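You operate a simulated robot arm through the tools that you are given. There is no shell and no other tool.

The job below is to be done with a simulated robot arm. You get a single attempt, and the scene is never put back.

Task
Swing the jointed arm to its white mark, mount the small grey lamp on it and switch it on.
Fine: loosen the arm knob to swing it; tighten it, then load the arm; use the yellow rocker on the blue recorder box. Where these are worked on the way, their far stop is far enough and under half their travel is too little: arm knob.

Only the result counts: the job must be done as asked and must still hold three seconds after the hand-in. Knocking over, shifting, dropping, spilling or breaking anything else fails it.

Robot
A 7-joint arm with a two-finger parallel gripper, fixed in place. Base frame: the origin is on the floor under the middle of its stand, x ahead of it, y to its left, z up. Lengths are in cm, angles in rad, forces in N, time in s.
With the tool pointing down near the work surface it reaches from about 10 to 66 cm from the base axis. Its first joint turns from -2.897 to 2.897 rad. Payload 3.43 kg.
Tool frame: the origin (TCP) lies between the finger pads and is the grasp point; the fingertips stand 3.4 cm ahead of it; z points along the fingers, y is the line along which they close. The gripper opens to 12.8 cm. The fingers are 2.4 cm wide and 1.2 cm thick; the gripper's body (4.8 by 13 cm) begins 9.6 cm behind the TCP.
Orientation is that of the tool frame in the base frame, as a unit quaternion [x, y, z, w]. With the fingers straight down and closing along the base's y, the tool's x points along the base's -x, its y along +y and its z along -z.

Tools
- The arm moves only by the tool nudge_tool. Its argument "increments" is a list of rows, each a list of 7 numbers: the shift along the tool's x, y, z in cm, then the turn, a rotation vector about the tool's x, y, z in rad, then the finger opening in cm, from 0 to 12.8. In form: [[dx, dy, dz, wx, wy, wz, gripper], ...]. A call has 1 to 20 rows; each row shifts and turns the commanded pose from where the row before left it, along the tool's axes as they then stand. A row lasts 0.2 s, in which the tool goes at most 5 cm and 0.15 rad; a call with a longer step from one row to the next is refused whole, and so is a gripper value outside its range. A pose out of reach is approached as far as the arm can. The call stops where the force on the tool passes 40 N (or 10 N more than at its start, if that is more) or the arm is blocked; 0.2 s more then pass. The fingers move at their own pace (about 10.8 cm/s each) and stop on an object; they squeeze with about 42 N. The grip force told is the motor's: it shows also when the fingers shut on nothing. Time passes only in rows, and 0.2 s behind the last, so rows that do not move let the fingers close. The reply holds the time, the measured pose of the TCP, the force on the tool along the base axes, the opening and the grip force, in the units named above and with some noise, with the torque about the TCP (base axes, N m) and any sound that the robot's microphone picked up.
- Cameras (640 x 400 px; columns grow to the right, rows downward): "scene" is fixed at [5.13, -64.92, 129.74]; the picture's right is [0.86, -0.51, 0.00], its down [-0.22, -0.37, -0.90] and it looks along [0.46, 0.78, -0.43] (base axes); focal length 317 px, centre (320, 200). "wrist" rides on the gripper at [7.6, -1.1, -16] in the tool frame; the picture's right is [0.15, 0.99, 0.00], its down [-0.88, 0.13, -0.46] and it looks along [-0.45, 0.07, 0.89] (tool axes); focal length 234 px, centre (320, 200). There is no depth. A picture from a camera that has moved, and an enlarged one, comes with that camera's place and axes in the base frame and with its lens.
- snapshot(camera): a new picture of that camera. No time passes.
- slide_trunk(by): slides the trunk up (or, below 0, down) by that many cm; the arm rides with it, the base frame stays. It gives what a move gives, with no picture.
- inspect(camera, box): a new picture of the part [left, top, right, bottom] of that camera's present view, enlarged. No time passes.
- sign_off(): hands the job in; it is judged then, once.

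Nothing tells you positions but the pictures and the camera data. Unless the task says otherwise, let go and move clear before handing in.

The tools are called as a command line: name --pt "numbers of a row" for each row, then --argument value for the rest, lists and objects as JSON in quotes. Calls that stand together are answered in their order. nudge_tool: Moves the arm, as the interface text tells. Its arguments: {"type":"object","properties":{"increments":{"type":"array"}},"required":["increments"]} The other tools are called the same way: slide_trunk (by) moves the trunk up or down; snapshot (camera) takes a picture; inspect (camera, box) takes an enlarged picture of a part of a camera's view; sign_off () hands the job in.

At the start:

```text
time_s: 0.0
ee_pos: [42.55, 3.62, 112.38]
tcp_rot: [0.0, 1.0, 0.0, -0.001]
contact_force: [-0.1, -0.4, -0.2]
torque: [0.02, -0.02, -0.01]
finger_gap: 12.8
gripper_force: 0.0
trunk travel left (down, up): [-27.5, 4.9]
```

scene: 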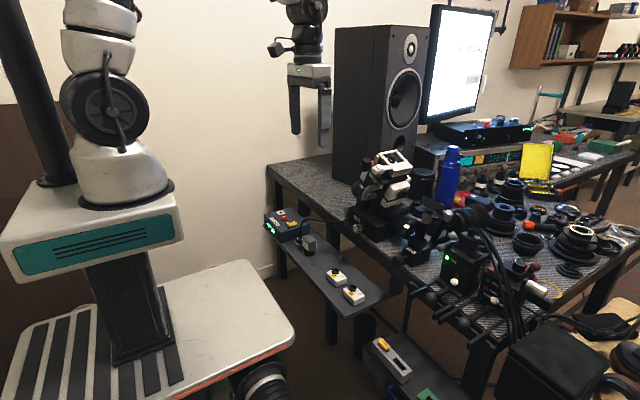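
wrist: 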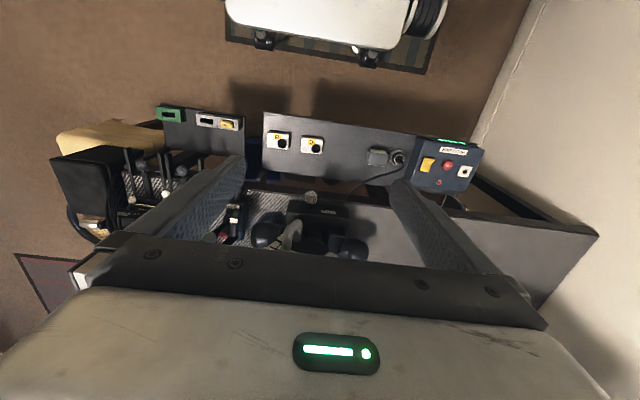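

I see a bench with a shelf carrying a blue box with a yellow rocker, a grey part, and other panels; I'll enlarge the pictures to find the jointed arm, its knob, the lamp and the mark.

inspect --camera "scene" --box '[240, 180, 400, 280]'

inspect --camera "scene" --box '[320, 120, 480, 220]'

inspect --camera "scene" --box '[380, 200, 580, 325]'

inspect --camera "wrist" --box '[340, 100, 500, 200]'

inspect --camera "wrist" --box '[140, 80, 340, 205]'

inspect --camera "scene" --box '[340, 310, 480, 400]'

```text
4.00 times, centred on (320, 230) of scene
camera zoom: at [5.13, -64.92, 129.74], right [0.86, -0.51, 0.0], down [-0.22, -0.37, -0.9], along [0.46, 0.78, -0.43], focal length 1269 px, centre (320, 80)
```

zoom: 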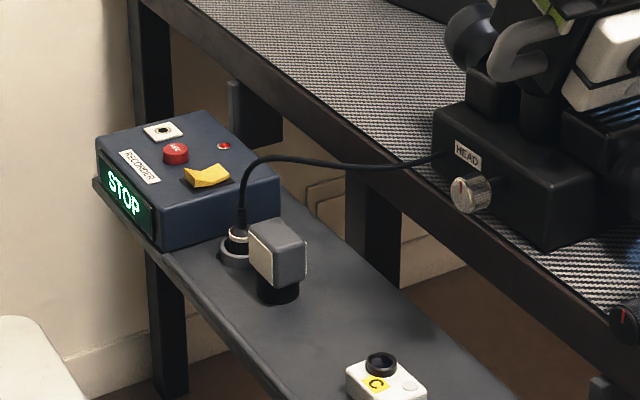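

```text
4.00 times, centred on (400, 170) of scene
camera zoom: at [5.13, -64.92, 129.74], right [0.86, -0.51, 0.0], down [-0.22, -0.37, -0.9], along [0.46, 0.78, -0.43], focal length 1269 px, centre (0, 320)
```

zoom: 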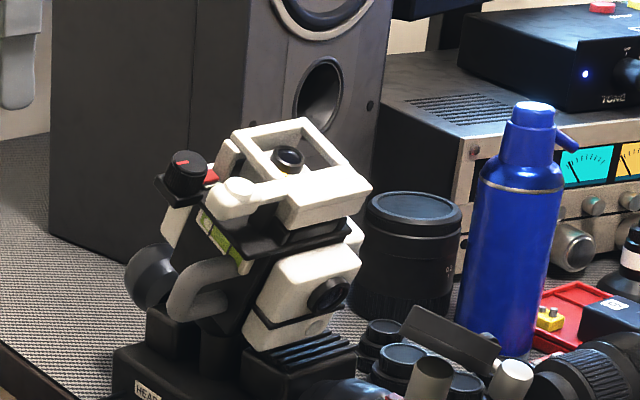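

```text
3.20 times, centred on (480, 262) of scene
camera zoom: at [5.13, -64.92, 129.74], right [0.86, -0.51, 0.0], down [-0.22, -0.37, -0.9], along [0.46, 0.78, -0.43], focal length 1015 px, centre (-192, 0)
```

zoom: 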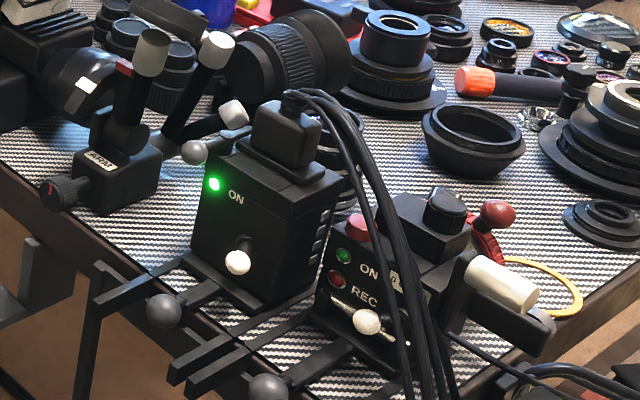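

```text
4.00 times, centred on (420, 150) of wrist
camera zoom: at [35.02, 2.51, 128.38], right [-0.15, 0.99, 0.0], down [0.88, 0.13, 0.46], along [0.45, 0.07, -0.89], focal length 937 px, centre (-80, 400)
```

zoom: 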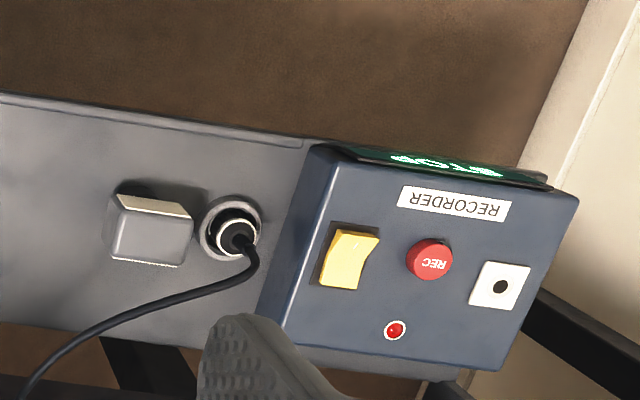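

```text
3.20 times, centred on (240, 142) of wrist
camera zoom: at [35.02, 2.51, 128.38], right [-0.15, 0.99, 0.0], down [0.88, 0.13, 0.46], along [0.45, 0.07, -0.89], focal length 749 px, centre (576, 384)
```

zoom: 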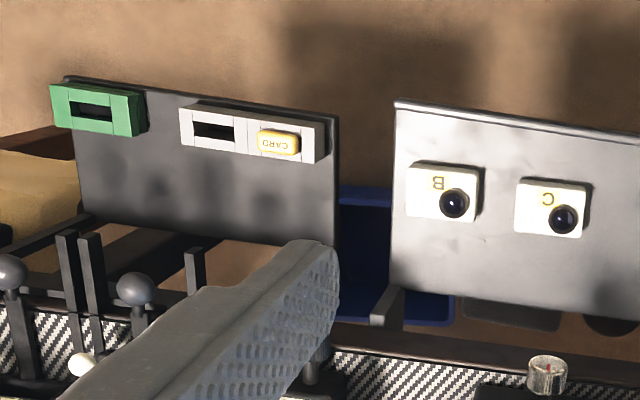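

```text
4.44 times, centred on (410, 355) of scene
camera zoom: at [5.13, -64.92, 129.74], right [0.86, -0.51, 0.0], down [-0.22, -0.37, -0.9], along [0.46, 0.78, -0.43], focal length 1410 px, centre (-80, -489)
```

zoom: 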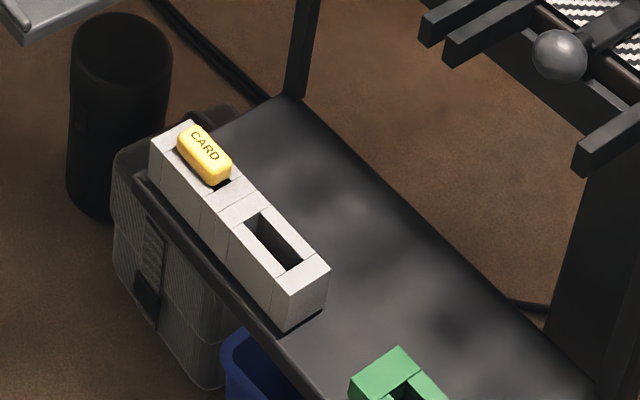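

The grey lamp stands on the shelf next to the recorder box; the jointed arm seems to be near the bench's front edge. I'll enlarge these further.

inspect --camera "scene" --box '[380, 195, 460, 275]'

inspect --camera "scene" --box '[340, 145, 420, 195]'

inspect --camera "scene" --box '[340, 190, 420, 240]'

inspect --camera "scene" --box '[260, 200, 340, 260]'

inspect --camera "scene" --box '[460, 230, 580, 330]'

inspect --camera "wrist" --box '[200, 180, 440, 270]'

```text
5.00 times, centred on (420, 235) of scene
camera zoom: at [5.13, -64.92, 129.74], right [0.86, -0.51, 0.0], down [-0.22, -0.37, -0.9], along [0.46, 0.78, -0.43], focal length 1587 px, centre (-180, 25)
```

zoom: 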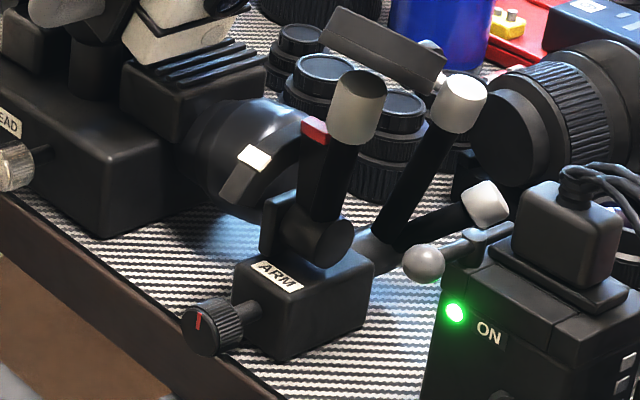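

```text
8.00 times, centred on (380, 170) of scene
camera zoom: at [5.13, -64.92, 129.74], right [0.86, -0.51, 0.0], down [-0.22, -0.37, -0.9], along [0.46, 0.78, -0.43], focal length 2538 px, centre (-160, 440)
```

zoom: 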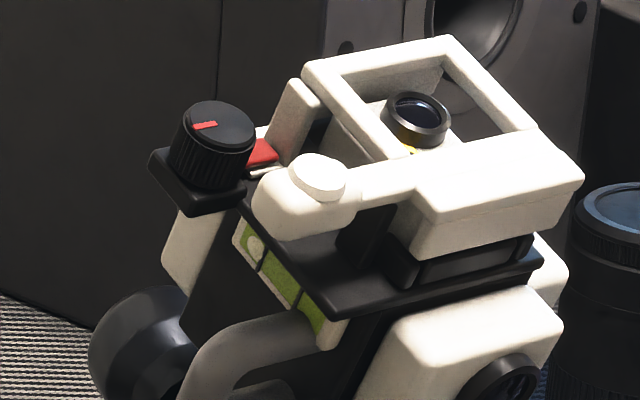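

```text
8.00 times, centred on (380, 215) of scene
camera zoom: at [5.13, -64.92, 129.74], right [0.86, -0.51, 0.0], down [-0.22, -0.37, -0.9], along [0.46, 0.78, -0.43], focal length 2538 px, centre (-160, 80)
```

zoom: 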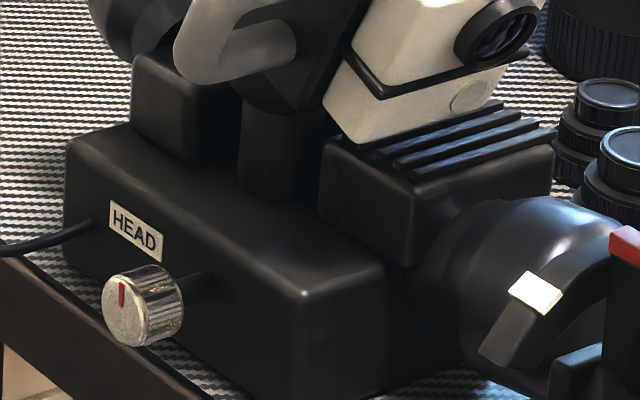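

```text
6.67 times, centred on (300, 230) of scene
camera zoom: at [5.13, -64.92, 129.74], right [0.86, -0.51, 0.0], down [-0.22, -0.37, -0.9], along [0.46, 0.78, -0.43], focal length 2115 px, centre (453, 0)
```

zoom: 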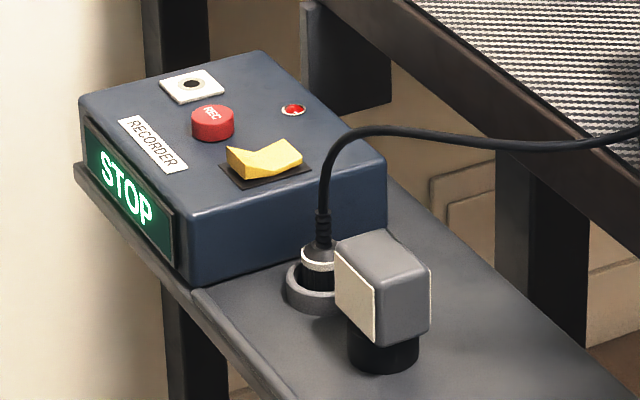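

```text
4.00 times, centred on (520, 280) of scene
camera zoom: at [5.13, -64.92, 129.74], right [0.86, -0.51, 0.0], down [-0.22, -0.37, -0.9], along [0.46, 0.78, -0.43], focal length 1269 px, centre (-480, -120)
```

zoom: 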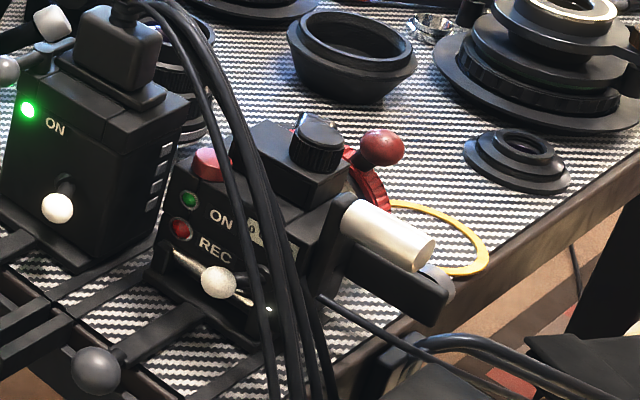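

```text
2.67 times, centred on (320, 225) of wrist
camera zoom: at [35.02, 2.51, 128.38], right [-0.15, 0.99, 0.0], down [0.88, 0.13, 0.46], along [0.45, 0.07, -0.89], focal length 624 px, centre (320, 133)
```

zoom: 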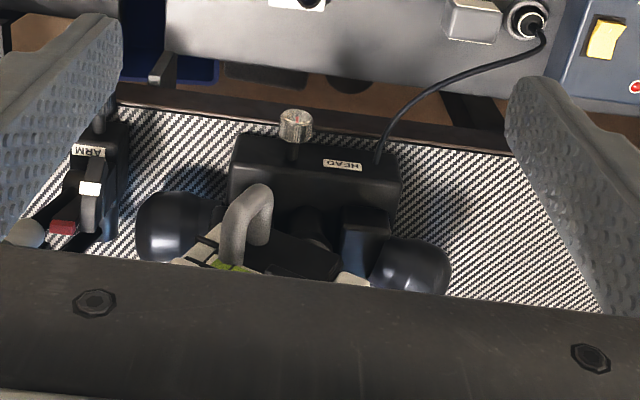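

The head knob triangulates to about (59.6, 4.2, 78.5), the ARM label to (65, -14, 79), the lamp to (51.4, 21, 66) and the rocker to (50.8, 34.4, 67.7). I'll move the hand over toward the ARM for a closer look.

nudge_tool --pt "0 -4.5 0 0 0 0 12.8" --pt "0 -4.5 0 0 0 0 12.8" --pt "0 -4.5 0 0 0 0 12.8" --pt "0 -4 0 0 0 0 12.8"

snapshot --camera "wrist"

inspect --camera "wrist" --box '[240, 140, 400, 250]'

snapshot --camera "scene"

```text
time_s: 1.0
ee_pos: [42.6, -14.26, 112.04]
tcp_rot: [0.001, 1.0, 0.0, -0.001]
contact_force: [0.5, 0.3, 0.5]
torque: [0.0, 0.02, 0.0]
finger_gap: 12.79
gripper_force: 0.0
trunk travel left (down, up): [-27.5, 4.9]
```

```text
taken
camera wrist: at [35.06, -15.44, 128.07], right [-0.15, 0.99, 0.0], down [0.88, 0.13, 0.46], along [0.45, 0.07, -0.89], focal length 234 px, centre (320, 200)
```

wrist: 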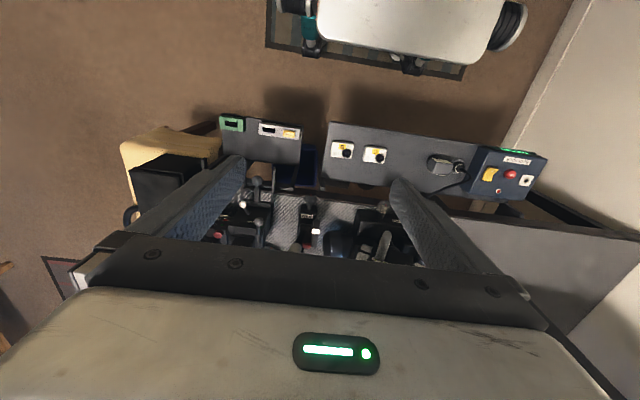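

```text
3.64 times, centred on (320, 195) of wrist
camera zoom: at [35.06, -15.44, 128.07], right [-0.15, 0.99, 0.0], down [0.88, 0.13, 0.46], along [0.45, 0.07, -0.89], focal length 852 px, centre (320, 218)
```

zoom: 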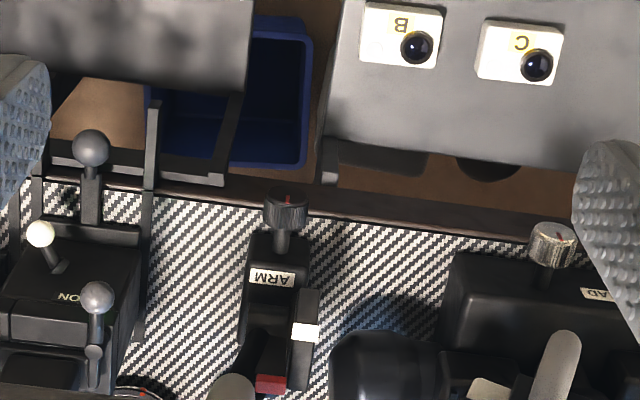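

```text
taken
```

scene: 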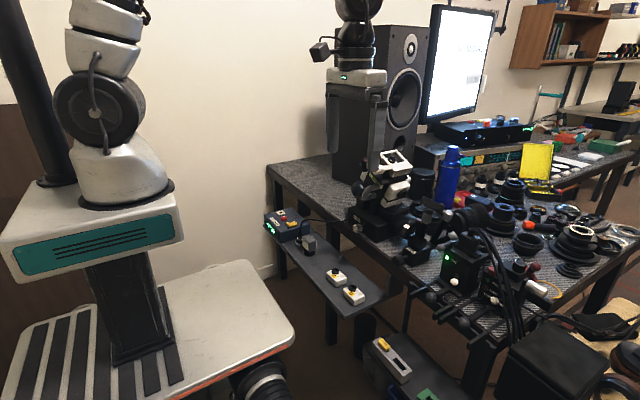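

The arm tip is near (66.5, -15, 90), the white mark near (64, -12, 86), and the arm's knob near (60, -13.7, 77) with its axis toward the robot. I'll tilt the hand 45° forward and look more closely.

nudge_tool --pt "0 0 0 0 -0.131 0 12.8" --pt "0 0 0 0 -0.131 0 12.8" --pt "0 0 0 0 -0.131 0 12.8" --pt "0 0 0 0 -0.131 0 12.8" --pt "0 0 0 0 -0.131 0 12.8" --pt "0 0 0 0 -0.131 0 12.8"

snapshot --camera "wrist"

```text
time_s: 2.4
ee_pos: [42.47, -13.94, 112.28]
tcp_rot: [0.001, 0.924, 0.0, 0.383]
contact_force: [-0.3, 1.0, 0.0]
torque: [-0.01, 0.01, 0.01]
finger_gap: 12.81
gripper_force: 0.2
trunk travel left (down, up): [-27.5, 4.9]
```

```text
taken
camera wrist: at [25.89, -15.01, 118.26], right [-0.1, 0.99, -0.1], down [0.3, 0.13, 0.94], along [0.95, 0.07, -0.31], focal length 234 px, centre (320, 200)
```

wrist: 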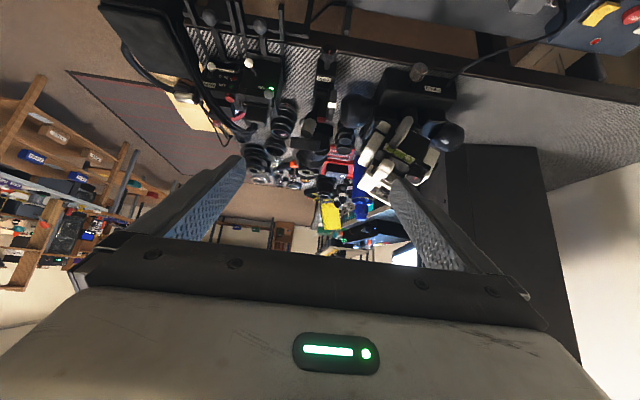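

The view is upside down but clear; I'll lower the hand about 18 cm to look along the arm.

nudge_tool --pt "3.18 0 3.18 0 0 0 12.8" --pt "3.18 0 3.18 0 0 0 12.8" --pt "3.18 0 3.18 0 0 0 12.8" --pt "3.18 0 3.18 0 0 0 12.8"

snapshot --camera "wrist"

inspect --camera "wrist" --box '[240, 80, 400, 230]'

```text
time_s: 3.4
ee_pos: [42.6, -14.41, 94.84]
tcp_rot: [0.0, 0.924, -0.001, 0.383]
contact_force: [-0.6, -0.4, -0.5]
torque: [0.01, 0.02, -0.01]
finger_gap: 12.81
gripper_force: 0.0
out of reach, approached as far as the arm can: row 1
trunk travel left (down, up): [-27.5, 4.9]
```

```text
taken
camera wrist: at [25.97, -15.47, 100.67], right [-0.1, 0.99, -0.11], down [0.3, 0.13, 0.95], along [0.95, 0.07, -0.31], focal length 234 px, centre (320, 200)
```

wrist: 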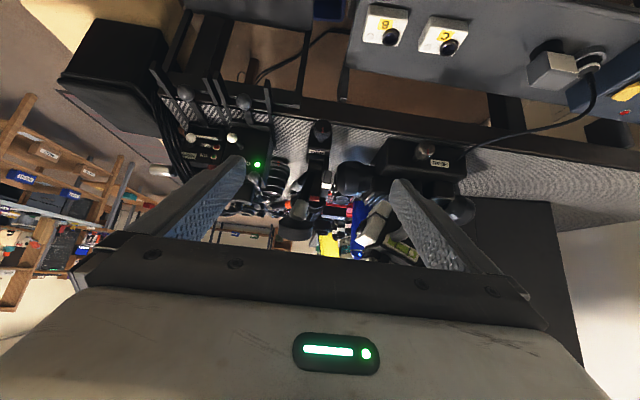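

```text
2.67 times, centred on (320, 155) of wrist
camera zoom: at [25.97, -15.47, 100.67], right [-0.1, 0.99, -0.11], down [0.3, 0.13, 0.95], along [0.95, 0.07, -0.31], focal length 624 px, centre (320, 320)
```

zoom: 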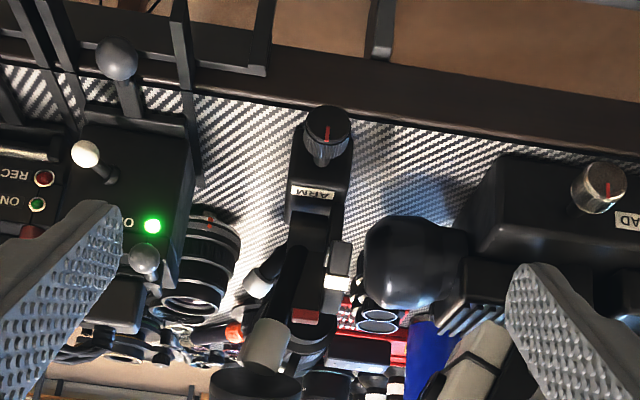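

The arm hinges about the y direction (swinging in the x–z plane), leaning away from the robot now with the white mark nearer the robot. I'll move in closer for a sharper look.

nudge_tool --pt "-1.41 0 4.24 0 0 0 12.8" --pt "-1.41 0 4.24 0 0 0 12.8"

inspect --camera "wrist" --box '[260, 60, 380, 230]'

inspect --camera "scene" --box '[395, 200, 445, 250]'

```text
time_s: 4.0
ee_pos: [50.44, -14.51, 90.79]
tcp_rot: [0.0, 0.923, 0.0, 0.384]
contact_force: [0.3, 1.2, 0.1]
torque: [-0.06, -0.01, 0.03]
finger_gap: 12.8
gripper_force: 0.0
trunk travel left (down, up): [-27.5, 4.9]
```

```text
2.35 times, centred on (320, 145) of wrist
camera zoom: at [33.82, -15.53, 96.81], right [-0.1, 0.99, -0.1], down [0.3, 0.13, 0.95], along [0.95, 0.07, -0.31], focal length 551 px, centre (320, 329)
```

zoom: 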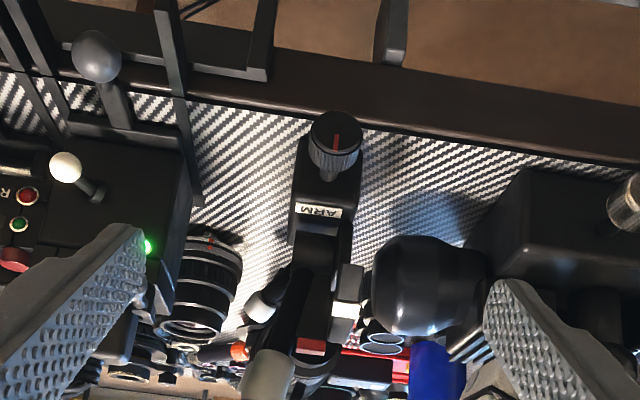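

```text
8.00 times, centred on (420, 225) of scene
camera zoom: at [5.13, -64.92, 129.74], right [0.86, -0.51, 0.0], down [-0.22, -0.37, -0.9], along [0.46, 0.78, -0.43], focal length 2538 px, centre (-480, 0)
```

zoom: 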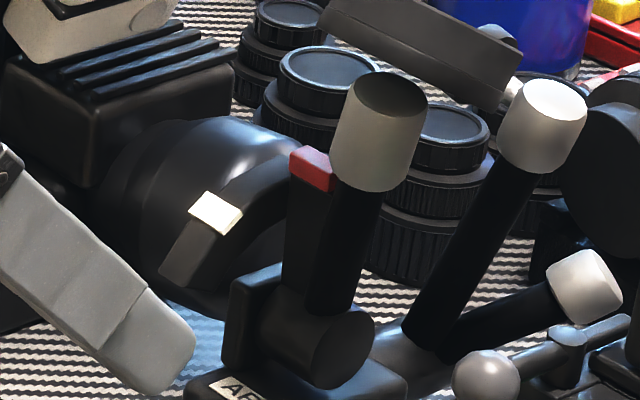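

The knob face centre triangulates to about (59.3, -14.1, 77.3), overhanging the bench edge. I'll check the bars protruding from the bench on the left before approaching.

inspect --camera "scene" --box '[390, 235, 470, 325]'

inspect --camera "wrist" --box '[170, 20, 350, 130]'

```text
4.44 times, centred on (430, 280) of scene
camera zoom: at [5.13, -64.92, 129.74], right [0.86, -0.51, 0.0], down [-0.22, -0.37, -0.9], along [0.46, 0.78, -0.43], focal length 1410 px, centre (-169, -156)
```

zoom: 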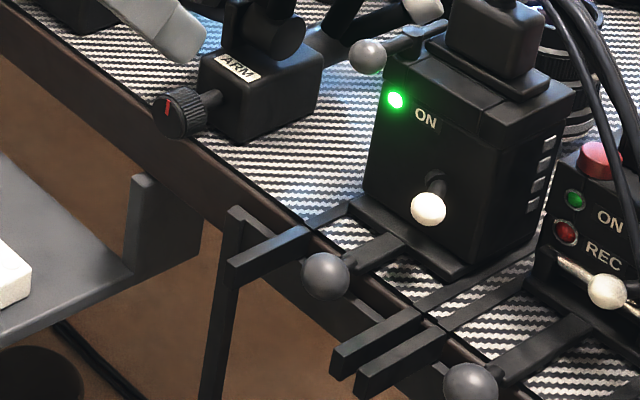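

```text
3.56 times, centred on (260, 75) of wrist
camera zoom: at [33.82, -15.53, 96.81], right [-0.1, 0.99, -0.1], down [0.3, 0.13, 0.95], along [0.95, 0.07, -0.31], focal length 833 px, centre (533, 644)
```

zoom: 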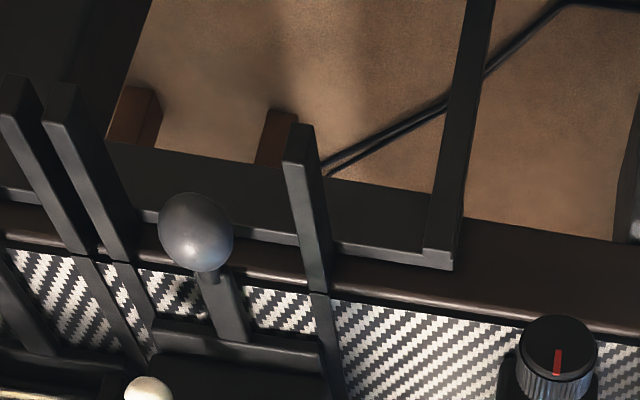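

The bars sit below z≈74 and left of y≈-18.8, so the knob approach at z≈77 is clear. I'll rotate the hand to point horizontally forward and close the fingers to about 5 cm.

nudge_tool --pt "0 0 0 0 -0.131 0 8" --pt "0 0 0 0 -0.131 0 5" --pt "0 0 0 0 -0.131 0 5" --pt "0 0 0 0 -0.131 0 5" --pt "0 0 0 0 -0.131 0 5" --pt "0 0 0 0 -0.131 0 5"

snapshot --camera "wrist"

snapshot --camera "scene"

```text
time_s: 5.4
ee_pos: [50.78, -14.22, 90.47]
tcp_rot: [0.001, 0.707, 0.0, 0.708]
contact_force: [0.0, -0.2, 0.2]
torque: [0.02, 0.0, -0.02]
finger_gap: 4.97
gripper_force: 0.0
trunk travel left (down, up): [-27.5, 4.9]
```

```text
taken
camera wrist: at [34.91, -15.27, 82.92], right [0.0, 0.99, -0.15], down [-0.46, 0.13, 0.88], along [0.89, 0.07, 0.45], focal length 234 px, centre (320, 200)
```

wrist: 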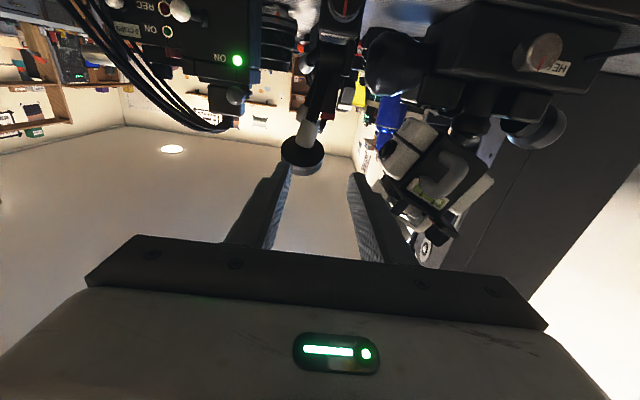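

```text
taken
```

scene: 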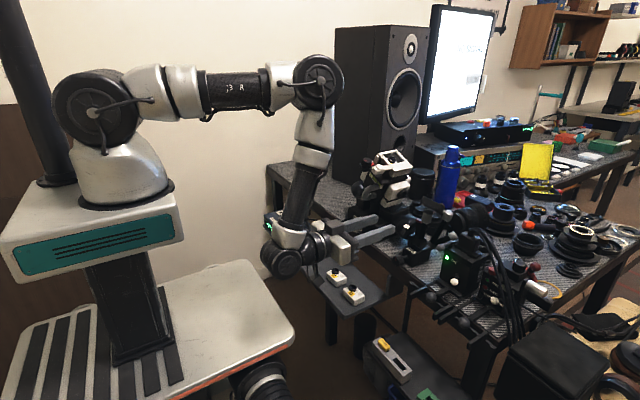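

Now the hand is horizontal. I'll zoom on the arm tip and knob from this new angle.

inspect --camera "wrist" --box '[260, 0, 400, 180]'

inspect --camera "wrist" --box '[270, 90, 350, 180]'

```text
2.22 times, centred on (330, 90) of wrist
camera zoom: at [34.91, -15.27, 82.92], right [0.0, 0.99, -0.15], down [-0.46, 0.13, 0.88], along [0.89, 0.07, 0.45], focal length 520 px, centre (298, 444)
```

zoom: 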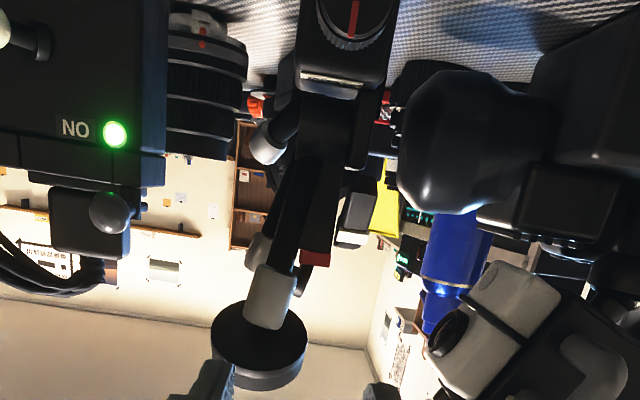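

```text
4.44 times, centred on (310, 135) of wrist
camera zoom: at [34.91, -15.27, 82.92], right [0.0, 0.99, -0.15], down [-0.46, 0.13, 0.88], along [0.89, 0.07, 0.45], focal length 1041 px, centre (364, 489)
```

zoom: 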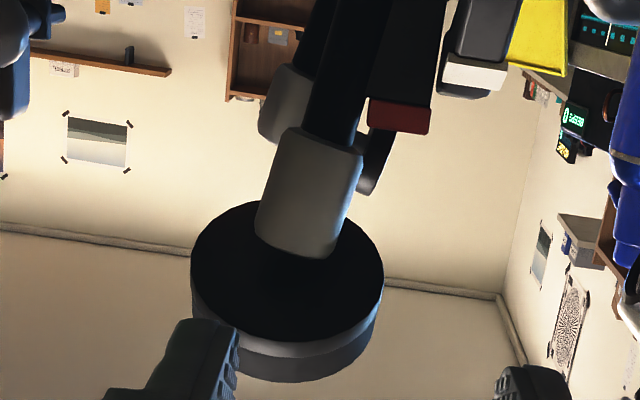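

A black disk appears behind the arm's tip in this view; I'll lower the hand and check by parallax whether it's attached or just background.

nudge_tool --pt "3 0 -1 0 0 0 5" --pt "3 0 -1 0 0 0 5" --pt "3 0 0 0 0 0 5"

snapshot --camera "wrist"

inspect --camera "wrist" --box '[250, 20, 390, 180]'

```text
time_s: 6.2
ee_pos: [49.88, -15.61, 81.54]
tcp_rot: [-0.001, 0.707, 0.004, 0.708]
contact_force: [-0.5, 0.2, -0.3]
torque: [0.02, 0.0, -0.02]
finger_gap: 5.01
gripper_force: 0.1
out of reach, approached as far as the arm can: row 1, 2, 3
trunk travel left (down, up): [-27.5, 4.9]
```

```text
taken
camera wrist: at [33.97, -16.71, 74.01], right [-0.01, 0.99, -0.14], down [-0.46, 0.12, 0.88], along [0.89, 0.07, 0.45], focal length 234 px, centre (320, 200)
```

wrist: 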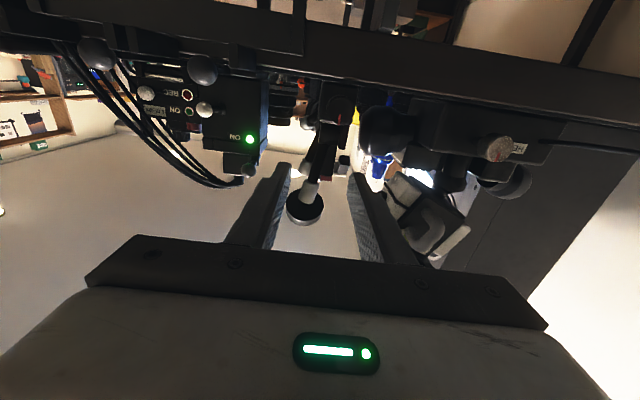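

```text
2.50 times, centred on (320, 100) of wrist
camera zoom: at [33.97, -16.71, 74.01], right [-0.01, 0.99, -0.14], down [-0.46, 0.12, 0.88], along [0.89, 0.07, 0.45], focal length 585 px, centre (320, 450)
```

zoom: 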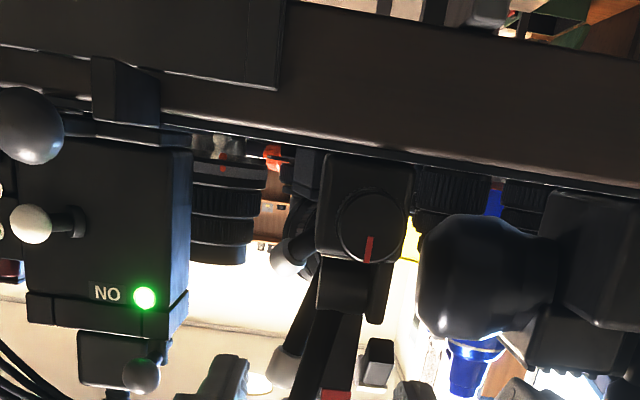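

By parallax the disk is at the arm's tip, around (67, -16, 92.5). I'll re-check the scene view of it, zoomed tight.

inspect --camera "scene" --box '[410, 190, 450, 230]'

inspect --camera "wrist" --box '[280, 140, 340, 230]'

```text
10.00 times, centred on (430, 210) of scene
camera zoom: at [5.13, -64.92, 129.74], right [0.86, -0.51, 0.0], down [-0.22, -0.37, -0.9], along [0.46, 0.78, -0.43], focal length 3173 px, centre (-780, 100)
```

zoom: 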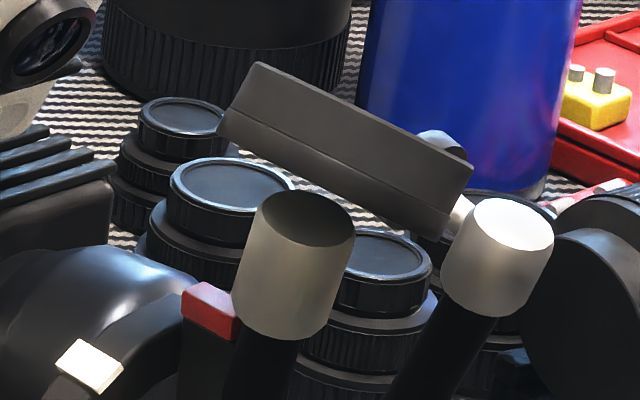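

```text
4.44 times, centred on (310, 185) of wrist
camera zoom: at [33.97, -16.71, 74.01], right [-0.01, 0.99, -0.14], down [-0.46, 0.12, 0.88], along [0.89, 0.07, 0.45], focal length 1041 px, centre (364, 267)
```

zoom: 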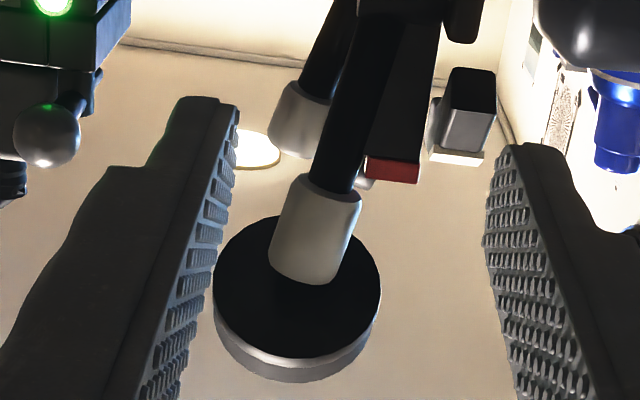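

The disk seems tilted and hovering just above the arm tip, and this hand pose is at the arm's limit. I'll raise the hand, then lower the trunk to get comfortable reach, and look again from there.

nudge_tool --pt "-4 0.4 0 0 0 0 5" --pt "-4 0.4 0 0 0 0 5" --pt "-4 0 0 0 0 0 5" --pt "-4 0 0 0 0 0 5"

snapshot --camera "wrist"

inspect --camera "wrist" --box '[260, 0, 380, 150]'

```text
time_s: 7.2
ee_pos: [50.12, -14.8, 97.73]
tcp_rot: [0.001, 0.706, -0.001, 0.708]
contact_force: [0.5, -0.2, 0.0]
torque: [-0.01, -0.04, 0.01]
finger_gap: 4.99
gripper_force: 0.0
out of reach, approached as far as the arm can: row 2
trunk travel left (down, up): [-27.5, 4.9]
```

```text
taken
camera wrist: at [34.22, -15.82, 90.1], right [0.0, 0.99, -0.15], down [-0.46, 0.13, 0.88], along [0.89, 0.07, 0.45], focal length 234 px, centre (320, 200)
```

wrist: 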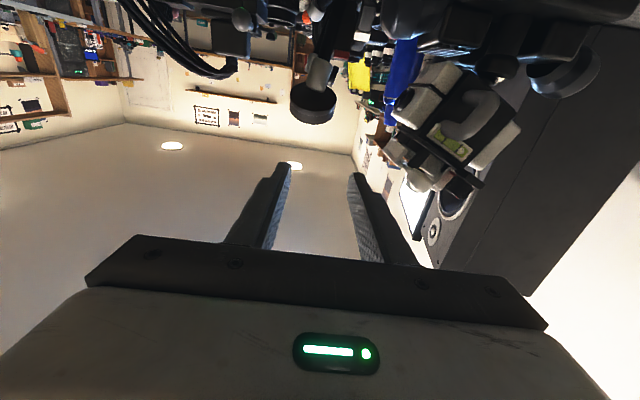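

```text
2.67 times, centred on (320, 75) of wrist
camera zoom: at [34.22, -15.82, 90.1], right [0.0, 0.99, -0.15], down [-0.46, 0.13, 0.88], along [0.89, 0.07, 0.45], focal length 624 px, centre (320, 533)
```

zoom: 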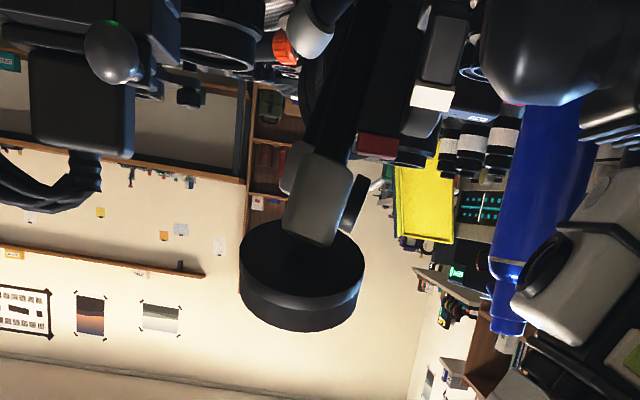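

The drum-like disk is tilted about 35° and hovers at the arm's tip; I need to know what it's attached to. I'll rotate the hand back up and look down from above.

nudge_tool --pt "-2 0 0 0 0.14 0 12.8" --pt "-2 0 0 0 0.14 0 12.8" --pt "-2 0 0 0 0.14 0 12.8" --pt "-2 0 0 0 0.14 0 12.8" --pt "-2 0 0 0 0.14 0 12.8" --pt "-2 0 0 0 0.14 0 12.8" --pt "-2 0 0 0 0.14 0 12.8" --pt "-2 0 0 0 0.14 0 12.8"

snapshot --camera "wrist"

inspect --camera "wrist" --box '[240, 100, 400, 250]'

```text
time_s: 9.0
ee_pos: [57.09, -15.08, 111.05]
tcp_rot: [-0.001, 0.974, -0.001, 0.225]
contact_force: [-0.8, 0.0, 0.4]
torque: [0.0, -0.05, 0.01]
finger_gap: 12.8
gripper_force: 0.0
trunk travel left (down, up): [-27.5, 4.9]
```

```text
taken
camera wrist: at [43.38, -16.09, 122.14], right [-0.13, 0.99, -0.07], down [0.59, 0.13, 0.8], along [0.8, 0.07, -0.6], focal length 234 px, centre (320, 200)
```

wrist: 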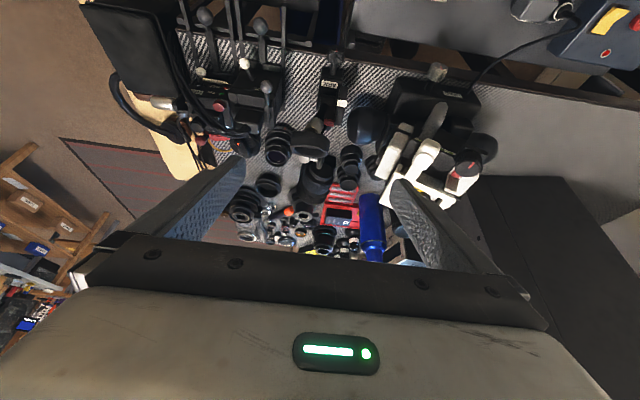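

```text
2.67 times, centred on (320, 175) of wrist
camera zoom: at [43.38, -16.09, 122.14], right [-0.13, 0.99, -0.07], down [0.59, 0.13, 0.8], along [0.8, 0.07, -0.6], focal length 624 px, centre (320, 267)
```

zoom: 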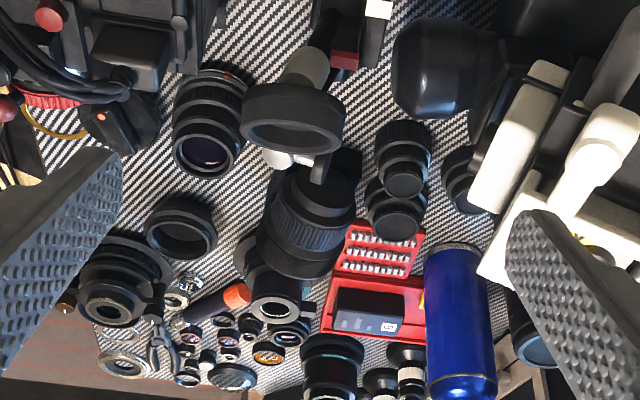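

From above it's clear: the arm's tip carries an open black cup (about 6 cm wide) tilted away; it should become level when the arm swings toward the robot to the white mark, and the lamp then stands in it. I'll back off and lower the trunk so the hand can reach the knob horizontally.

nudge_tool --pt "3.6 0 -1.74 0 0 0 12.8" --pt "3.6 0 -1.74 0 0 0 12.8" --pt "3.6 0.3 -1.74 0 0 0 12.8"

slide_trunk --by -12

```text
time_s: 9.8
ee_pos: [45.13, -14.75, 111.1]
tcp_rot: [-0.001, 0.974, 0.001, 0.225]
contact_force: [-0.2, 0.3, 0.1]
torque: [-0.01, 0.04, 0.01]
finger_gap: 12.8
gripper_force: 0.2
trunk travel left (down, up): [-27.5, 4.9]
```

```text
time_s: 11.3
ee_pos: [45.23, -14.74, 98.98]
tcp_rot: [0.0, 0.974, 0.0, 0.225]
contact_force: [-0.3, 0.3, 0.2]
torque: [0.0, 0.0, 0.02]
finger_gap: 12.79
gripper_force: 0.0
trunk travel left (down, up): [-15.5, 16.9]
```

Trunk lowering works; I'll lower it another 12 cm.

slide_trunk --by -12

snapshot --camera "scene"

```text
time_s: 12.8
ee_pos: [45.28, -14.83, 87.07]
tcp_rot: [0.0, 0.974, 0.0, 0.225]
contact_force: [0.0, 0.2, -0.2]
torque: [0.02, 0.03, 0.02]
finger_gap: 12.79
gripper_force: 0.0
trunk travel left (down, up): [-3.5, 28.9]
```

```text
taken
```

scene: 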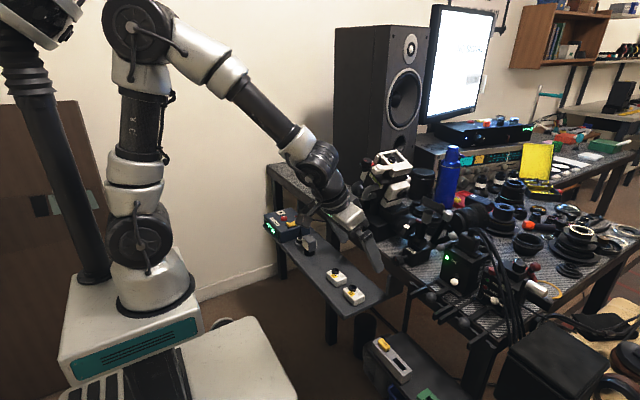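

Posture is now comfortable. I'll rotate the hand to horizontal at this spot, and narrow the fingers to 5 cm.

nudge_tool --pt "0 0 0 0 -0.1396 0 5" --pt "0 0 0 0 -0.1396 0 5" --pt "0 0 0 0 -0.1396 0 5" --pt "0 0 0 0 -0.1396 0 5" --pt "0 0 0 0 -0.1396 0 5" --pt "0 0 0 0 -0.1396 0 5" --pt "0 0 0 0 -0.1396 0 5" --pt "0 0 0 0 -0.1396 0 5"

nudge_tool --pt "3.2 0.2 0 0 0 0 5" --pt "3.2 0.2 0 0 0 0 5" --pt "3.0 0.2 0 0 0 0 5"

snapshot --camera "wrist"

snapshot --camera "scene"

```text
time_s: 14.6
ee_pos: [47.46, -16.46, 87.01]
tcp_rot: [0.0, 0.707, 0.0, 0.707]
contact_force: [-0.8, 0.8, 0.5]
torque: [0.02, 0.03, -0.01]
finger_gap: 5.0
gripper_force: 0.0
out of reach, approached as far as the arm can: row 4, 5, 6
trunk travel left (down, up): [-3.5, 28.9]
```

```text
time_s: 15.4
ee_pos: [47.46, -15.83, 77.69]
tcp_rot: [0.0, 0.707, 0.0, 0.707]
contact_force: [0.2, -0.2, 0.5]
torque: [0.01, -0.01, -0.04]
finger_gap: 5.0
gripper_force: 0.1
trunk travel left (down, up): [-3.5, 28.9]
```

```text
taken
camera wrist: at [31.52, -16.98, 70.04], right [0.0, 0.99, -0.15], down [-0.46, 0.13, 0.88], along [0.89, 0.07, 0.45], focal length 234 px, centre (320, 200)
```

wrist: 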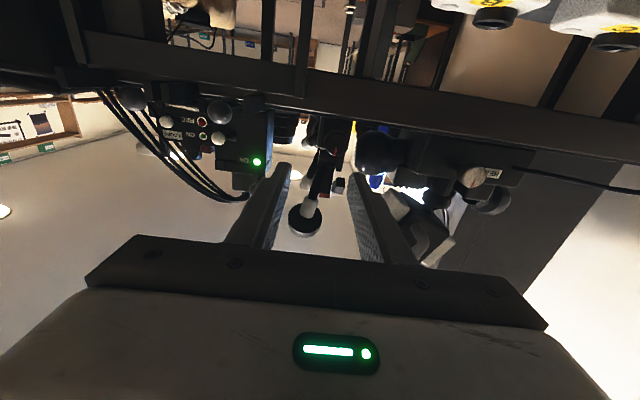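

```text
taken
```

scene: 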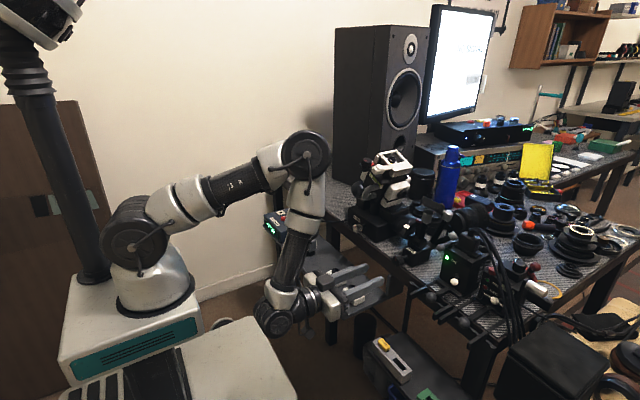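

Now horizontal at z≈77.7. I'll zoom in on the knob between the fingers to check alignment.

inspect --camera "wrist" --box '[280, 90, 380, 190]'

```text
4.00 times, centred on (330, 140) of wrist
camera zoom: at [31.52, -16.98, 70.04], right [0.0, 0.99, -0.15], down [-0.46, 0.13, 0.88], along [0.89, 0.07, 0.45], focal length 937 px, centre (280, 440)
```

zoom: 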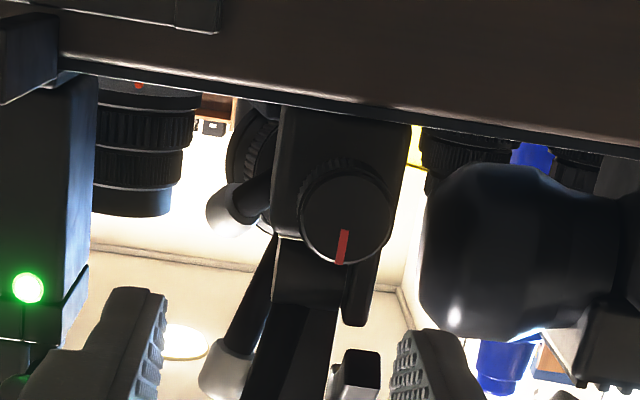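

The knob is at about y≈-14.0, z≈76.5–77. I'll align and move forward to just short of it.

nudge_tool --pt "0.4 0.9 2 0 0 0 5" --pt "0.4 0.9 2.5 0 0 0 5" --pt "0 0 2 0 0 0 5"

snapshot --camera "wrist"

inspect --camera "wrist" --box '[270, 110, 370, 210]'

inspect --camera "scene" --box '[360, 210, 440, 290]'

```text
time_s: 16.2
ee_pos: [53.99, -14.13, 76.89]
tcp_rot: [0.001, 0.707, 0.0, 0.707]
contact_force: [-0.3, 0.8, 0.8]
torque: [0.0, -0.02, -0.04]
finger_gap: 5.0
gripper_force: 0.1
trunk travel left (down, up): [-3.5, 28.9]
```

```text
taken
camera wrist: at [38.08, -15.23, 69.31], right [0.0, 0.99, -0.15], down [-0.46, 0.13, 0.88], along [0.89, 0.07, 0.45], focal length 234 px, centre (320, 200)
```

wrist: 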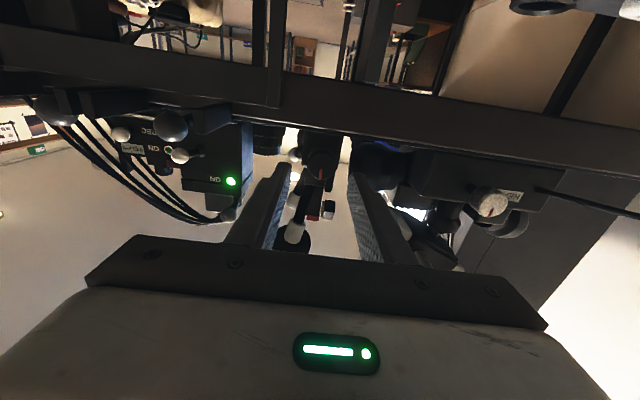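

```text
4.00 times, centred on (320, 160) of wrist
camera zoom: at [38.08, -15.23, 69.31], right [0.0, 0.99, -0.15], down [-0.46, 0.13, 0.88], along [0.89, 0.07, 0.45], focal length 937 px, centre (320, 360)
```

zoom: 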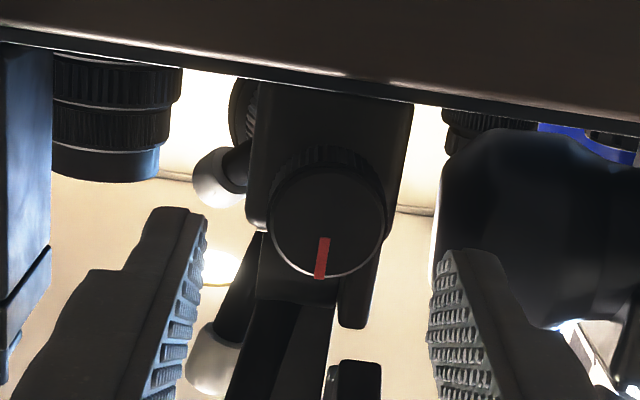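

```text
5.00 times, centred on (400, 250) of scene
camera zoom: at [5.13, -64.92, 129.74], right [0.86, -0.51, 0.0], down [-0.22, -0.37, -0.9], along [0.46, 0.78, -0.43], focal length 1587 px, centre (-80, -50)
```

zoom: 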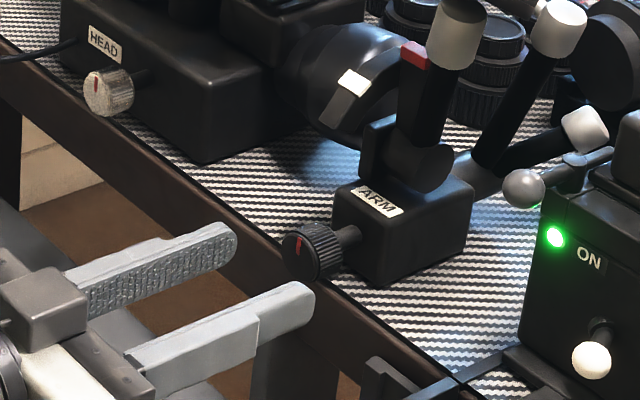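

The knob sits about 0.2 cm to +y and 0.3 cm lower than the tool axis. I'll correct and advance until the fingertips straddle the knob, then check.

nudge_tool --pt "0.3 0.2 1.0 0 0 0 5" --pt "0 0 1.2 0 0 0 5"

inspect --camera "wrist" --box '[270, 110, 370, 210]'

```text
time_s: 16.8
ee_pos: [56.23, -13.82, 76.55]
tcp_rot: [0.0, 0.707, 0.0, 0.707]
contact_force: [0.1, 0.5, 0.5]
torque: [0.0, 0.02, 0.0]
finger_gap: 5.02
gripper_force: 0.1
trunk travel left (down, up): [-3.5, 28.9]
```

```text
4.00 times, centred on (320, 160) of wrist
camera zoom: at [40.27, -14.94, 68.99], right [0.0, 0.99, -0.15], down [-0.46, 0.13, 0.88], along [0.89, 0.07, 0.45], focal length 937 px, centre (320, 360)
```

zoom: 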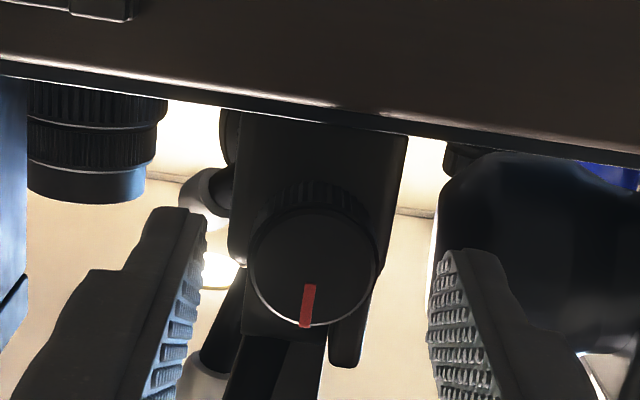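

Nearly centred; one last small correction, advance 1.5 cm and close on the knob.

nudge_tool --pt "0.15 -0.12 0.8 0 0 0 5" --pt "0 0 0.7 0 0 0 5" --pt "0 0 0 0 0 0 3.6"

inspect --camera "wrist" --box '[270, 130, 370, 230]'

inspect --camera "scene" --box '[370, 210, 440, 280]'

```text
time_s: 17.6
ee_pos: [57.69, -13.99, 76.29]
tcp_rot: [0.0, 0.707, 0.0, 0.707]
contact_force: [-0.3, 0.8, 0.6]
torque: [0.0, -0.01, -0.02]
finger_gap: 3.59
gripper_force: 0.1
trunk travel left (down, up): [-3.5, 28.9]
```

```text
4.00 times, centred on (320, 180) of wrist
camera zoom: at [41.83, -15.03, 68.86], right [0.0, 0.99, -0.15], down [-0.46, 0.13, 0.88], along [0.89, 0.07, 0.45], focal length 937 px, centre (320, 280)
```

zoom: 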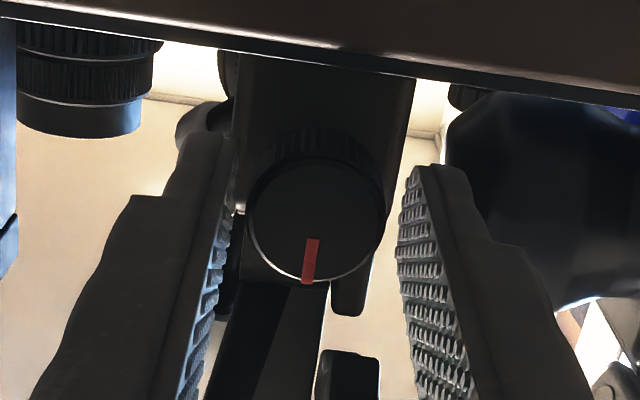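

```text
5.71 times, centred on (405, 245) of scene
camera zoom: at [5.13, -64.92, 129.74], right [0.86, -0.51, 0.0], down [-0.22, -0.37, -0.9], along [0.46, 0.78, -0.43], focal length 1813 px, centre (-166, -57)
```

zoom: 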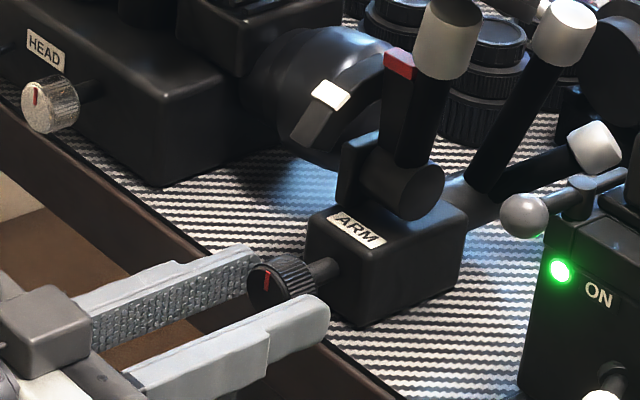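

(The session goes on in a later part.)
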